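You operate a simulated robot arm through the tools that you are given. There is no shell and no other tool. Be economical: measure what you need, move in short steps, check, and stop when the job is done.

Carry out the task below with a simulated robot arm. There is one attempt and no reset: what you move stays moved.

TASK
Put one of the yellow shim blocks from the button bench top on top of the alarm handbook.
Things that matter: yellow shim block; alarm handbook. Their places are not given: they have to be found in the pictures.

It is judged by the outcome, as a careful person would: the job done as asked, and still so three seconds after it is handed in. It fails if anything else is knocked over, pushed out of place, dropped, spilled or broken.

THE ROBOT
A 7-joint arm with a two-finger parallel gripper, fixed in place. Base frame: the origin is at the foot of the arm, x ahead of it, y to its left, z up; the work surface is at about z = 820. Lengths are in mm, angles in rad, forces in N, time in s.
With the tool pointing down near the work surface it reaches from about 240 to 680 mm from the base axis. Its first joint turns from -1.152 to 1.152 rad. Payload 2.4 kg.
Tool frame: the origin (TCP) lies between the finger pads and is the grasp point; the fingertips stand 30 mm ahead of it; z points along the fingers, y is the line along which they close. The gripper opens to 94 mm. The fingers are 28 mm wide and 10 mm thick; the gripper's body (50 by 96 mm) begins 55 mm behind the TCP.
Orientation is that of the tool frame in the base frame, as a unit quaternion [w, x, y, z]. With the fingers straight down and closing along the base's y, the tool's x points along the base's -x, its y along +y and its z along -z.

THE INTERFACE
- The arm moves only by the tool play_rows. Its argument "commands" is a list of rows, each a list of 7 numbers: the turn, a rotation vector about the base's x, y, z in units of 5 degrees (1.0 is 5 degrees), then the shift along the base's x, y, z in units of 25 mm (1.0 is 25 mm), then the opening, from 0 (shut) to 1 (fully open). In form: [[wx, wy, wz, x, y, z, jaw], ...]. A call has 1 to 10 rows; each row shifts and turns the commanded pose from where the row before left it. A call with a number of a shift or a turn outside -1 to 1 is refused whole. A row lasts 0.2 s, in which the tool goes at most 50 mm and 0.15 rad; a call with a longer step from one row to the next is refused whole, and so is a gripper value outside its range. A pose out of reach is approached as far as the arm can. The call stops where the force on the tool passes 40 N (or 10 N more than at its start, if that is more) or the arm is blocked; 0.2 s more then pass. The fingers move at their own pace (about 153 mm/s each) and stop on an object; they squeeze with about 32 N. The grip force told is the motor's: it shows also when the fingers shut on nothing. Time passes only in rows, and 0.2 s behind the last, so rows that do not move let the fingers close. It gives the time, the measured TCP pose, the force on the tool (base axes), the opening and the grip force at its end, in the units of the frame above (readings bear some noise), and new pictures: "show" is both (left out), scene, wrist or none.
- Cameras (640 x 400 px; columns grow to the right, rows downward): "scene" is fixed at [26, 459.3, 1465.4]; the picture's right is [-0.87, -0.50, 0.00], its down [-0.18, 0.32, -0.93] and it looks along [0.46, -0.81, -0.36] (base axes); focal length 315 px, centre (320, 200). "wrist" rides on the gripper at [-37, 0, -58] in the tool frame; the picture's right is [0.00, -1.00, 0.00], its down [0.97, 0.00, -0.24] and it looks along [0.24, 0.00, 0.97] (tool axes); focal length 218 px, centre (320, 200).
- probe_pixels(camera, pixels): for up to 12 pixels [column, row] of the newest picture of that camera ("zoom" is the newest enlarged one), the place [x, y, z] in the base frame of the surface seen there, good to about 3 mm. No time passes.
- inspect(camera, box): a new picture of the part [left, top, right, bottom] of that camera's present view, enlarged. No time passes.
- hand_in(): hands the job in; it is judged then, once.

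Work in short steps. Measure before you move; look again where a grasp or a placing could have gone wrong, and mend it. You have 60 turns and 100 pictures in all, the two below and enlarged ones among them. Open the gripper and draw the arm clear of the work before you hand the job in, unless the task says otherwise; then end with one line.

The tools are called after "Call:" by a JSON object that holds its "method" and its "body". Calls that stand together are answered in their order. play_rows: Moves the arm, as the interface text tells. Its arguments: {"type":"object","properties":{"commands":{"type":"array","items":{"type":"array","items":{"type":"number"}}},"show":{"type":"string","enum":["both","scene","wrist","none"]}},"required":["commands"]} The other tools are called the same way: probe_pixels (camera, pixels) gives the place of the surface under pixels of a picture; inspect (camera, box) takes an enlarged picture of a part of a camera's view; hand_in () hands the job in.

At the start:

```text
t: 0.0
tcp_pos: [377.3, -264.2, 1230.1]
tool_rot: [0.0, 0.0, 1.0, 0.0]
force: [-0.6, 0.1, 0.1]
width: 93.9
gripper_force: 0.1
```

scene: 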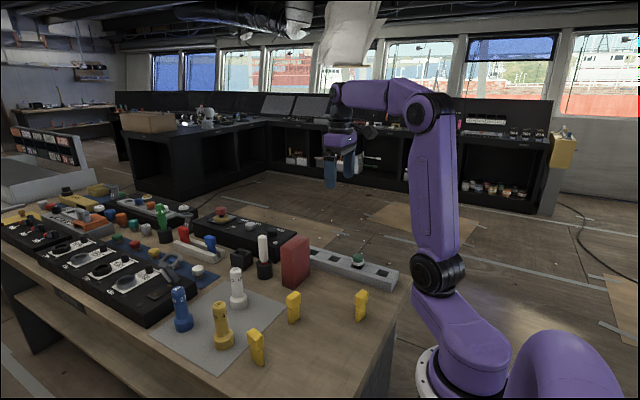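
wrist: 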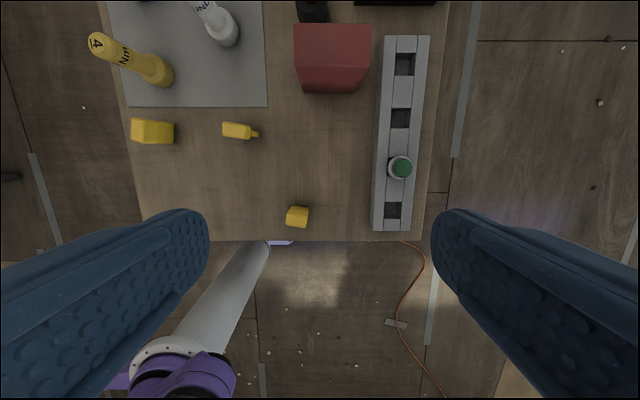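

The scene shows yellow pieces near (257,347), (293,306), (361,305), and a red block at (295,262) that may be the handbook. I enlarge both views to tell them apart.

Call:
{"method": "inspect", "body": {"camera": "scene", "box": [140, 220, 400, 380]}}

Call:
{"method": "inspect", "body": {"camera": "wrist", "box": [100, 0, 440, 240]}}

Call:
{"method": "inspect", "body": {"camera": "scene", "box": [0, 170, 260, 330]}}

```text
2.46 times, centred on (270, 300) of scene
```

zoom: 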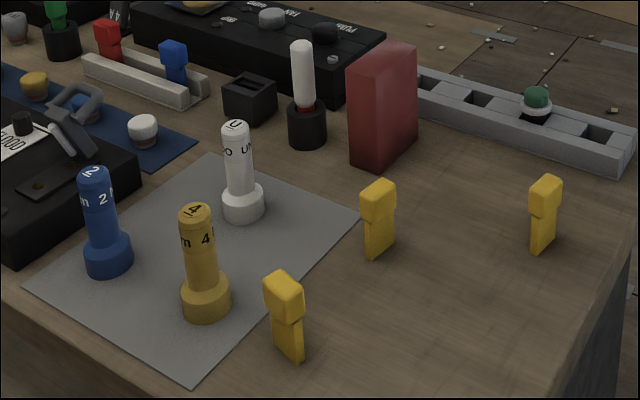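

```text
1.67 times, centred on (270, 120) of wrist
```

zoom: 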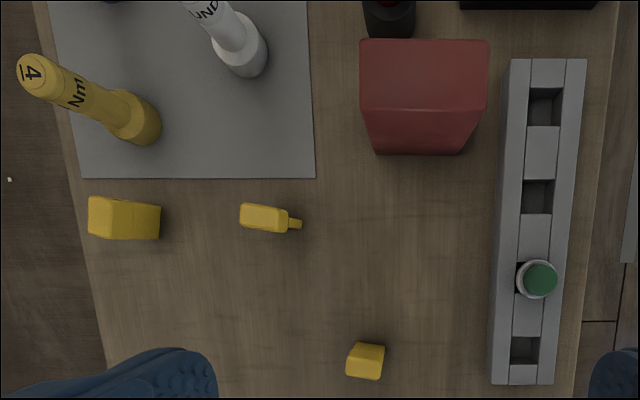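

```text
2.46 times, centred on (130, 250) of scene
```

zoom: 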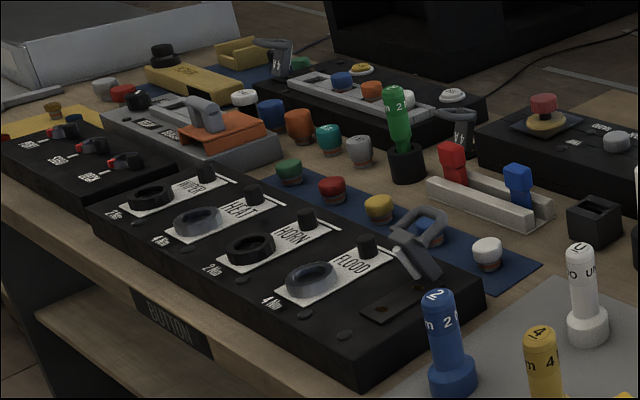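

The red upright block, wrist (332,58), is the only book-like object, so I take it as the handbook. I probe it and the shims.

Call:
{"method": "probe_pixels", "body": {"camera": "wrist", "pixels": [[297, 27], [368, 27], [366, 64], [300, 64], [332, 45], [306, 90], [360, 90], [298, 212], [235, 130], [255, 134], [145, 130], [220, 180]]}}

Call:
{"method": "probe_pixels", "body": {"camera": "scene", "pixels": [[361, 294], [357, 295], [364, 299], [360, 318], [294, 296], [291, 318], [255, 336], [260, 362], [296, 241], [285, 250], [305, 240], [330, 310]]}}

Call:
{"method": "inspect", "body": {"camera": "scene", "box": [270, 270, 380, 340]}}

Call:
{"method": "inspect", "body": {"camera": "wrist", "box": [210, 110, 330, 240]}}

```text
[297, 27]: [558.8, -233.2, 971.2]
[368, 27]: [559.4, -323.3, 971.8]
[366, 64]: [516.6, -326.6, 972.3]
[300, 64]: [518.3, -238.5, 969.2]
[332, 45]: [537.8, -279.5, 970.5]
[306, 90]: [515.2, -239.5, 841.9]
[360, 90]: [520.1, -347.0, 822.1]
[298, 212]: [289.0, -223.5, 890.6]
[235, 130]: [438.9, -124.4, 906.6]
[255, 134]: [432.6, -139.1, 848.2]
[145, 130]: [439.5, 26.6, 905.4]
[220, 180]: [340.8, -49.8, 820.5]
```

```text
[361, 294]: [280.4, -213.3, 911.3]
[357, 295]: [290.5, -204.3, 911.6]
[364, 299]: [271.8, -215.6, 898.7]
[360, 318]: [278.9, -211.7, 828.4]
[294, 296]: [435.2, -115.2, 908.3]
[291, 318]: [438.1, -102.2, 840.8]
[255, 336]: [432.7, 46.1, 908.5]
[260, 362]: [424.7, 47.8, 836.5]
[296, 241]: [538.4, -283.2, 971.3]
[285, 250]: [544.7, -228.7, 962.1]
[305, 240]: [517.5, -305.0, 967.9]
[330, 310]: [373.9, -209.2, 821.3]
```

```text
5.71 times, centred on (325, 305) of scene
```

zoom: 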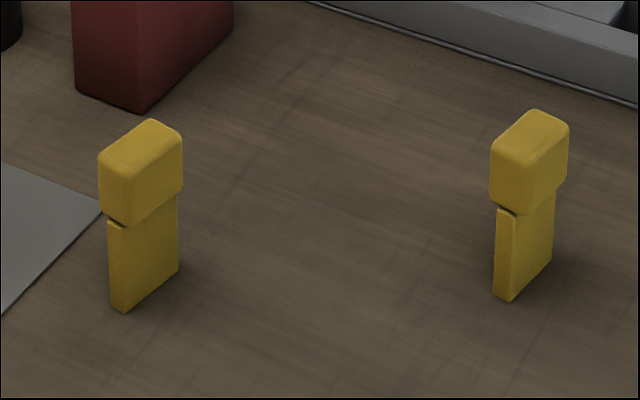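

```text
3.08 times, centred on (270, 175) of wrist
```

zoom: 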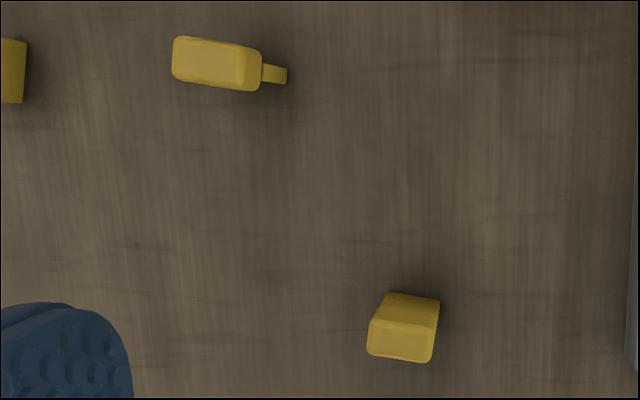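

The handbook top is at z≈971, x 517–559, y −327…−235. I'll use the middle shim near (436,−120), and first measure its head and stem corners.

Call:
{"method": "probe_pixels", "body": {"camera": "zoom", "pixels": [[180, 42], [178, 76], [240, 52], [238, 84], [257, 55], [256, 88], [268, 68], [285, 70], [284, 81], [268, 80], [210, 60]]}}

Call:
{"method": "inspect", "body": {"camera": "scene", "box": [270, 280, 320, 330]}}

```text
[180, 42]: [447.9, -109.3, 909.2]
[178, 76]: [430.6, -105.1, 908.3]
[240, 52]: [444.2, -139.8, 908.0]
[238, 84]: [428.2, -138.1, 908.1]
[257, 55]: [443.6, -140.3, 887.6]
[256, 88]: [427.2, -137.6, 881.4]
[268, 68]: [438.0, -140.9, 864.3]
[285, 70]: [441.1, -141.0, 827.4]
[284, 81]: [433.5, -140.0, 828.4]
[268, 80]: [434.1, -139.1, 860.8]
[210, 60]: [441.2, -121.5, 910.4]
```

```text
8.00 times, centred on (295, 305) of scene
```

zoom: 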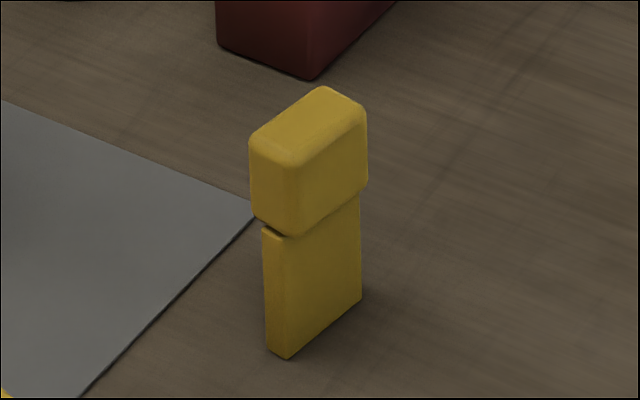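

Shim head: centre (438,−122), 38 mm along y, 20 mm along x, z 872–909, yawed about −5.5°. I move over it with that yaw.

Call:
{"method": "play_rows", "body": {"commands": [[0, 0, -0.2, 0.405, 0.947, -1, 1], [0, 0, -0.2, 0.405, 0.947, -1, 1], [0, 0, -0.2, 0.405, 0.947, -1, 1], [0, 0, -0.2, 0.405, 0.947, -1, 1], [0, 0, -0.2, 0.405, 0.947, -1, 1], [0, 0, -0.1, 0.405, 0.947, -1, 1], [0, 0, 0, 0, 0, -1, 1], [0, 0, 0, 0, 0, -1, 1], [0, 0, 0, 0, 0, -1, 1], [0, 0, 0, 0, 0, -1, 1]]}}

```text
t: 2.2
tcp_pos: [435.4, -122.5, 978.8]
tool_rot: [0.0, 0.047, 0.999, 0.0]
force: [0.5, 0.3, 0.2]
width: 93.8
gripper_force: 0.1
```

scene: 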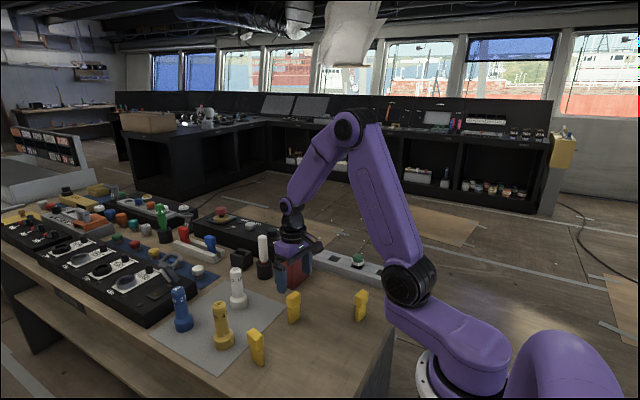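
wrist: 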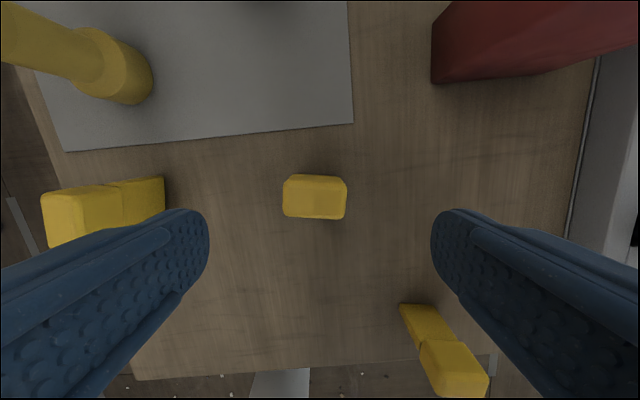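

The shim head sits at wrist (315,196), centred between the fingers. I check its position once more before lowering.

Call:
{"method": "probe_pixels", "body": {"camera": "wrist", "pixels": [[292, 178], [338, 180], [288, 210], [340, 213], [315, 196], [143, 180], [118, 62]]}}

```text
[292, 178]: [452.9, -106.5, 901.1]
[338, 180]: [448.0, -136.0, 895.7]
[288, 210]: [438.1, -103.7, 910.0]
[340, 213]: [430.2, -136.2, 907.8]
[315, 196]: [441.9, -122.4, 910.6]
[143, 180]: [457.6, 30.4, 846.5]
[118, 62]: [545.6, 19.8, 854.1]
```

Call:
{"method": "play_rows", "body": {"commands": [[0, 0, -0.4, 0.16, 0.04, -0.87, 1], [0, 0, 0, 0, 0, -0.87, 1], [0, 0, 0, 0, 0, -0.87, 1], [0, 0, 0, 0, 0, -0.87, 1], [0, 0, 0, 0, 0, 0, 1]]}}

```text
t: 3.4
tcp_pos: [442.5, -123.6, 893.5]
tool_rot: [0.0, 0.065, 0.998, 0.0]
force: [-0.4, -0.9, 0.9]
width: 94.1
gripper_force: 0.0
```

scene: 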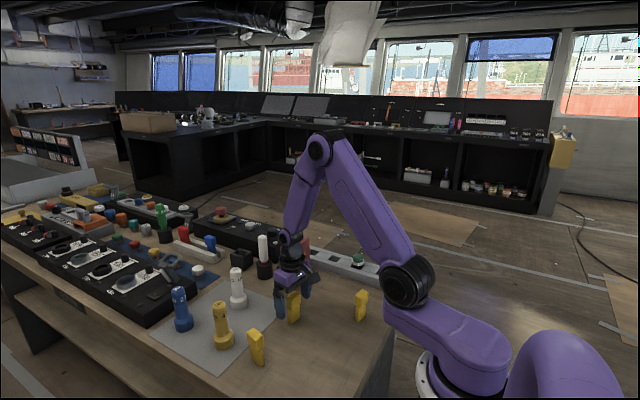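
wrist: 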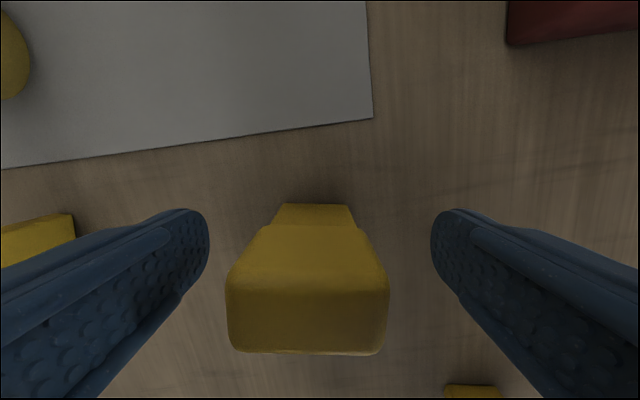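

The head centre is about 2–3 mm to the left (column 307) and slightly toward −x. I correct, then close in stages.

Call:
{"method": "play_rows", "body": {"commands": [[0, 0, 0.15, -0.12, 0.1, 0, 0.9], [0, 0, 0, 0, 0, 0, 0.6], [0, 0, 0, 0, 0, 0, 0.48], [0, 0, 0, 0, 0, 0, 0.44]], "show": "wrist"}}

```text
t: 4.4
tcp_pos: [437.7, -121.0, 892.0]
tool_rot: [0.0, 0.059, 0.998, -0.001]
force: [-0.1, 1.2, 0.4]
width: 43.7
gripper_force: 31.9
```

wrist: 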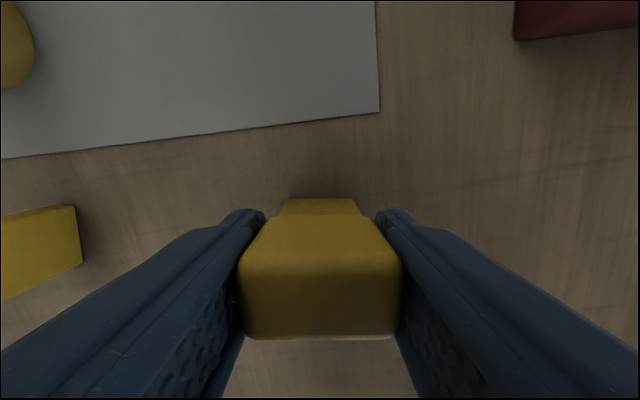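

Contact at 43.7 mm opening with the block upright and centred. I squeeze fully and lift a little.

Call:
{"method": "play_rows", "body": {"commands": [[0, 0, 0, 0, 0, 0, 0], [0, 0, 0, 0, 0, 0, 0], [0, 0, 0, 0, 0, 0.5, 0], [0, 0, 0, 0, 0, 0.7, 0], [0, 0, 0, 0, 0, 0.8, 0]]}}

```text
t: 5.6
tcp_pos: [440.1, -118.7, 942.0]
tool_rot: [0.0, 0.059, 0.998, -0.001]
force: [0.8, 0.5, -1.8]
width: 43.7
gripper_force: 32.1
```

scene: 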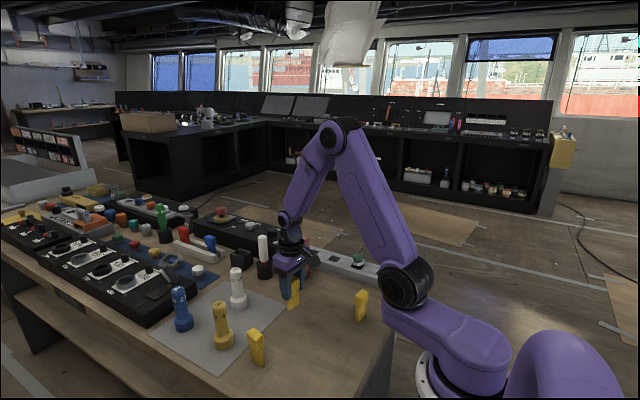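
wrist: 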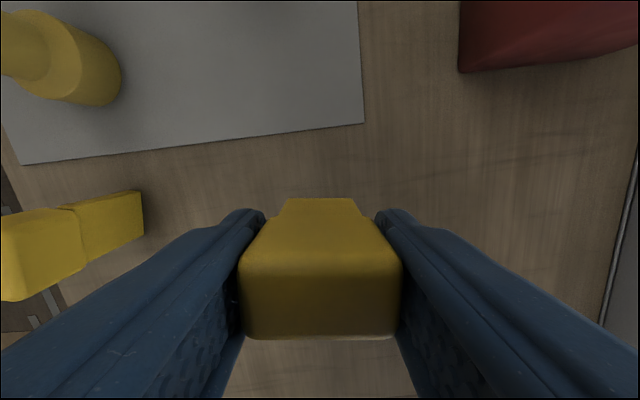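

The shim is held firmly and unchanged in the view. I raise it above handbook height (TCP about 1084), then check.

Call:
{"method": "play_rows", "body": {"commands": [[0, 0, 0, 0, 0, 0.95, 0], [0, 0, 0, 0, 0, 0.95, 0], [0, 0, 0, 0, 0, 0.95, 0], [0, 0, 0, 0, 0, 0.95, 0], [0, 0, 0, 0, 0, 0.95, 0], [0, 0, 0, 0, 0, 0.95, 0], [0, 0, 0.3, 0.5, -0.8, 0, 0], [0, 0, 0.3, 0.5, -0.8, 0, 0], [0, 0, 0.3, 0.5, -0.8, 0, 0], [0, 0, 0.3, 0.5, -0.8, 0, 0]]}}

Call:
{"method": "play_rows", "body": {"commands": [[0, 0, 0.15, 0.48, -0.8, 0, 0], [0, 0, 0, 0.48, -0.8, 0, 0], [0, 0, 0, 0.48, -0.8, 0, 0], [0, 0, 0, 0.48, -0.8, 0, 0], [0, 0, 0, 0, 0, 0, 0]]}}

```text
t: 7.8
tcp_pos: [491.7, -200.7, 1083.5]
tool_rot: [0.0, 0.007, 1.0, 0.0]
force: [0.1, 0.0, -0.4]
width: 43.3
gripper_force: 32.2
```

scene: 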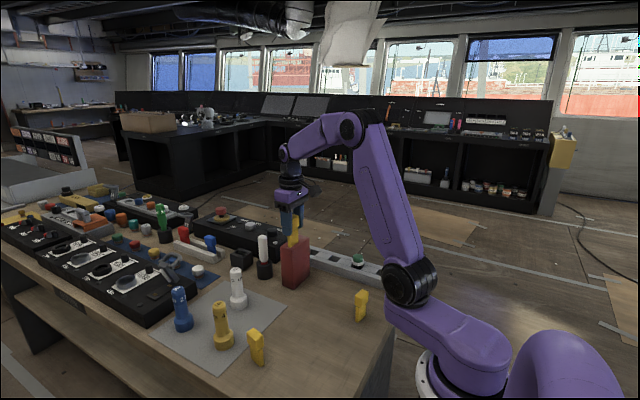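
wrist: 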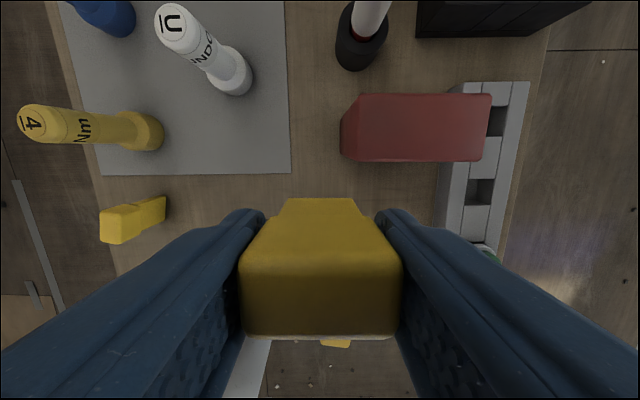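

```text
t: 9.0
tcp_pos: [539.2, -279.3, 1084.9]
tool_rot: [0.0, -0.001, 1.0, 0.001]
force: [0.2, 0.6, -0.6]
width: 43.6
gripper_force: 32.1
```

scene: 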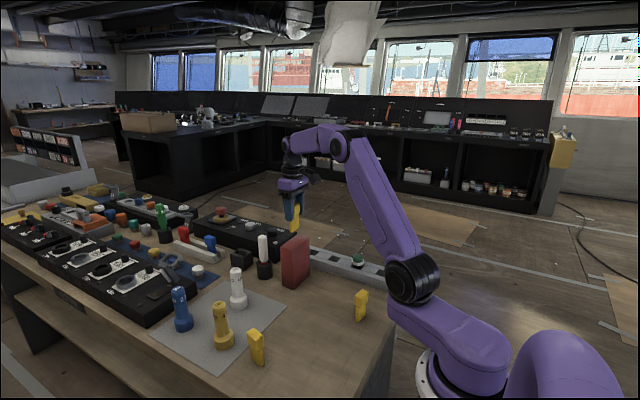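
wrist: 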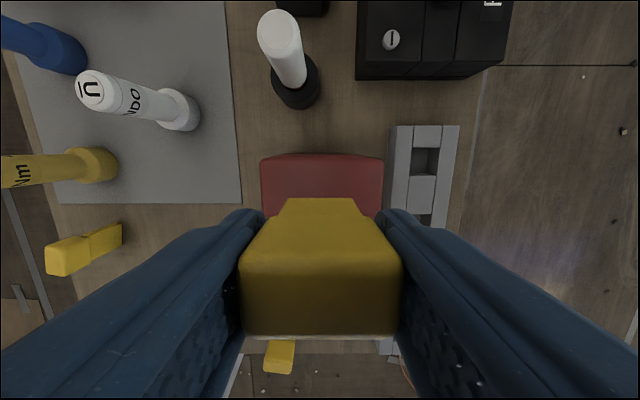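

The shim is over the book. I check the stem's bottom in an enlarged scene view before lowering.

Call:
{"method": "inspect", "body": {"camera": "scene", "box": [250, 170, 350, 300]}}

Call:
{"method": "probe_pixels", "body": {"camera": "scene", "pixels": [[296, 227], [296, 222], [293, 229], [296, 243], [284, 249], [305, 240]]}}

Call:
{"method": "probe_pixels", "body": {"camera": "wrist", "pixels": [[264, 161], [380, 161], [320, 190], [320, 156]]}}

```text
3.08 times, centred on (300, 235) of scene
```

zoom: 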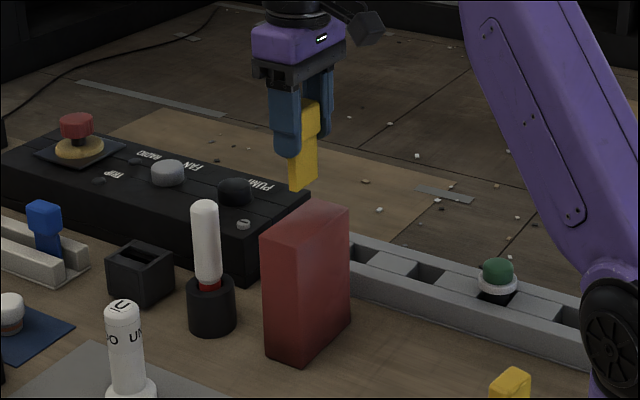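

```text
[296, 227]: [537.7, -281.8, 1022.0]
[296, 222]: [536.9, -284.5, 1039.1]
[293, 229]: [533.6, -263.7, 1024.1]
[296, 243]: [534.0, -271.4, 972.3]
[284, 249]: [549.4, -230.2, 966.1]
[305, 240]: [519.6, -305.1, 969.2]
```

```text
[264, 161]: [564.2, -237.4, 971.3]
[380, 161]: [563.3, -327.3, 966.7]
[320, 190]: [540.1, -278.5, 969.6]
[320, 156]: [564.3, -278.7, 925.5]
```

Aligned: stem at about (537,−281), book centre (539,−281). I lower most of the way, then look.

Call:
{"method": "play_rows", "body": {"commands": [[0, 0, 0, 0, 0, -0.6, 0], [0, 0, 0, 0, 0, -0.6, 0], [0, 0, 0, 0, 0, -0.2, 0], [0, 0, 0, 0, 0, -0.08, 0], [0, 0, 0, 0, 0, -0.08, 0], [0, 0, 0, 0, 0, 0, 0]], "show": "none"}}

Call:
{"method": "inspect", "body": {"camera": "scene", "box": [260, 190, 340, 290]}}

```text
t: 10.4
tcp_pos: [536.8, -277.7, 1047.6]
tool_rot: [0.0, 0.001, 1.0, 0.0]
force: [0.3, 0.0, 0.2]
width: 43.5
gripper_force: 31.9
```

```text
4.00 times, centred on (300, 240) of scene
```

zoom: 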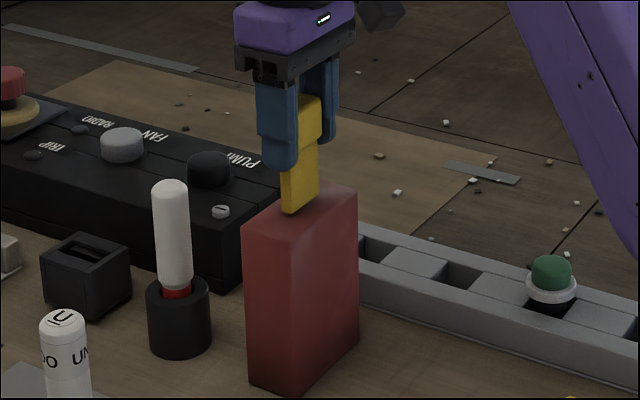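

Just above the surface with no contact force. I go down in 1 mm steps until the force shows contact.

Call:
{"method": "play_rows", "body": {"commands": [[0, 0, 0, 0, 0, -0.04, 0], [0, 0, 0, 0, 0, -0.04, 0], [0, 0, 0, 0, 0, -0.04, 0], [0, 0, 0, 0, 0, 0, 0]], "show": "none"}}

```text
t: 11.4
tcp_pos: [538.8, -278.3, 1043.1]
tool_rot: [-0.001, 0.0, 1.0, 0.0]
force: [-0.7, 0.6, 1.3]
width: 43.6
gripper_force: 31.9
```

Call:
{"method": "play_rows", "body": {"commands": [[0, 0, 0, 0, 0, -0.04, 0], [0, 0, 0, 0, 0, 0, 0]], "show": "none"}}

Call:
{"method": "inspect", "body": {"camera": "scene", "box": [275, 205, 325, 265]}}

```text
t: 12.0
tcp_pos: [538.0, -278.6, 1042.4]
tool_rot: [0.001, 0.0, 1.0, 0.0]
force: [-1.5, 0.7, 6.3]
width: 43.7
gripper_force: 31.8
```

```text
6.67 times, centred on (300, 235) of scene
```

zoom: 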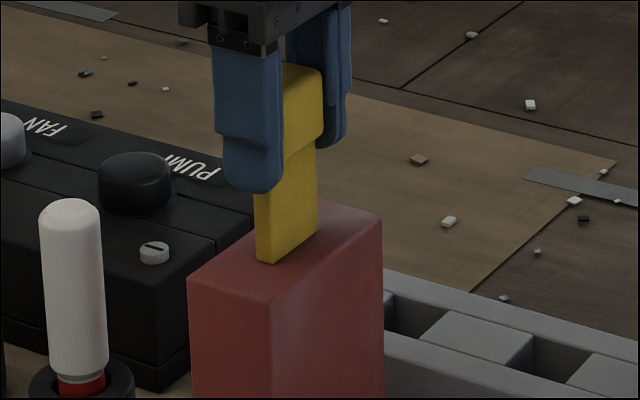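

Contact shows at 6 N upward and the shim stands flat. I open slowly.

Call:
{"method": "play_rows", "body": {"commands": [[0, 0, 0, 0, 0, 0, 0.48], [0, 0, 0, 0, 0, 0, 0.52], [0, 0, 0, 0, 0, 0, 0.6], [0, 0, 0, 0, 0, 0, 0.8], [0, 0, 0, 0, 0, 0, 1], [0, 0, 0, 0, 0, 0, 1]]}}

```text
t: 13.4
tcp_pos: [537.3, -278.7, 1041.7]
tool_rot: [0.0, 0.001, 1.0, 0.001]
force: [0.1, 0.3, 0.1]
width: 93.9
gripper_force: 0.0
```

scene: 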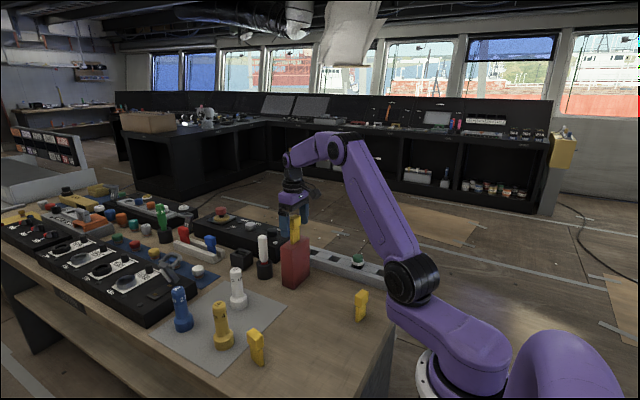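
wrist: 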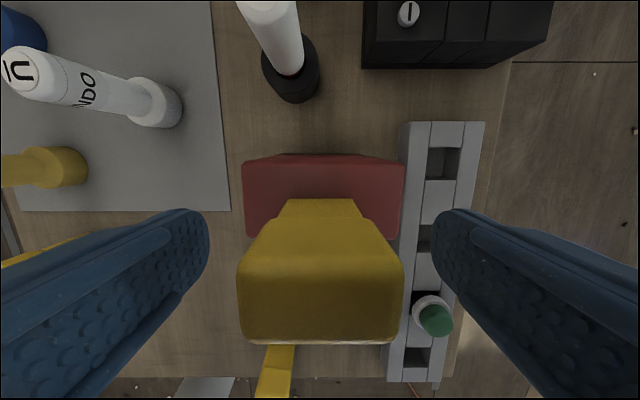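

The shim stands free between the open fingers. I withdraw straight up.

Call:
{"method": "play_rows", "body": {"commands": [[0, 0, 0, 0, 0, 0.4, 1], [0, 0, 0, 0, 0, 0.8, 1], [0, 0, 0, 0, 0, 1, 1], [0, 0, 0, 0, 0, 1, 1], [0, 0, 0, 0, 0, 1, 1], [0, 0, 0, 0, 0, 1, 1], [0, 0, 0, -1, 0, 0.5, 1], [0, 0, 0, -1, 0, 0, 1], [0, 0, 0, -1, 0, 0, 1], [0, 0, 0, 0, 0, 0, 1]]}}

Call:
{"method": "inspect", "body": {"camera": "scene", "box": [220, 190, 380, 370]}}

```text
t: 15.6
tcp_pos: [460.6, -277.9, 1184.1]
tool_rot: [0.0, -0.001, 1.0, 0.0]
force: [0.1, 0.3, -0.1]
width: 94.2
gripper_force: 0.1
```

scene: 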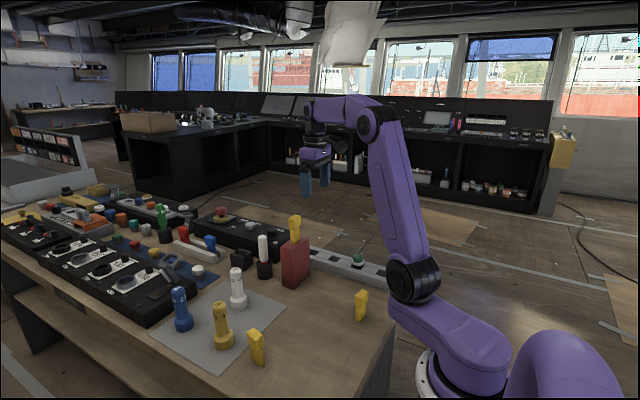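
wrist: 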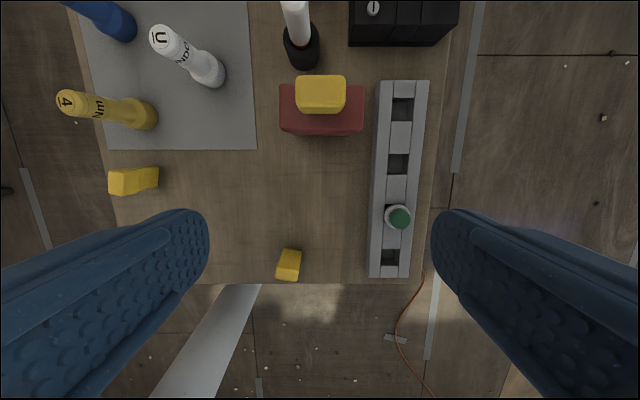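

```text
2.22 times, centred on (300, 280) of scene
```

zoom: 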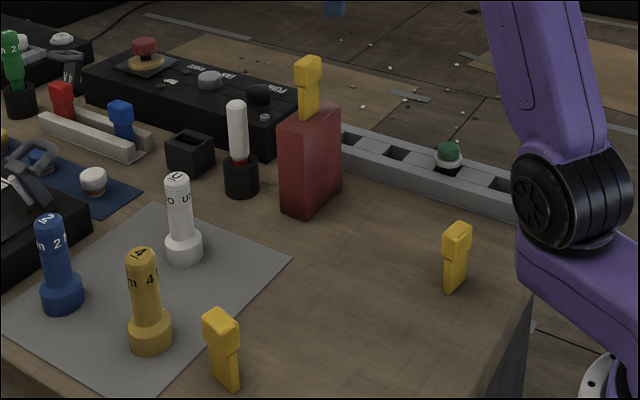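

The shim stands on the handbook, nothing else has moved, and the arm is clear, so I hand in.

Call:
{"method": "hand_in", "body": {}}

```text
The job is handed in.
```

One yellow shim block now stands upright on top of the red handbook, which I took to be the alarm handbook because it was the only book-like object in view. Nothing else was disturbed.
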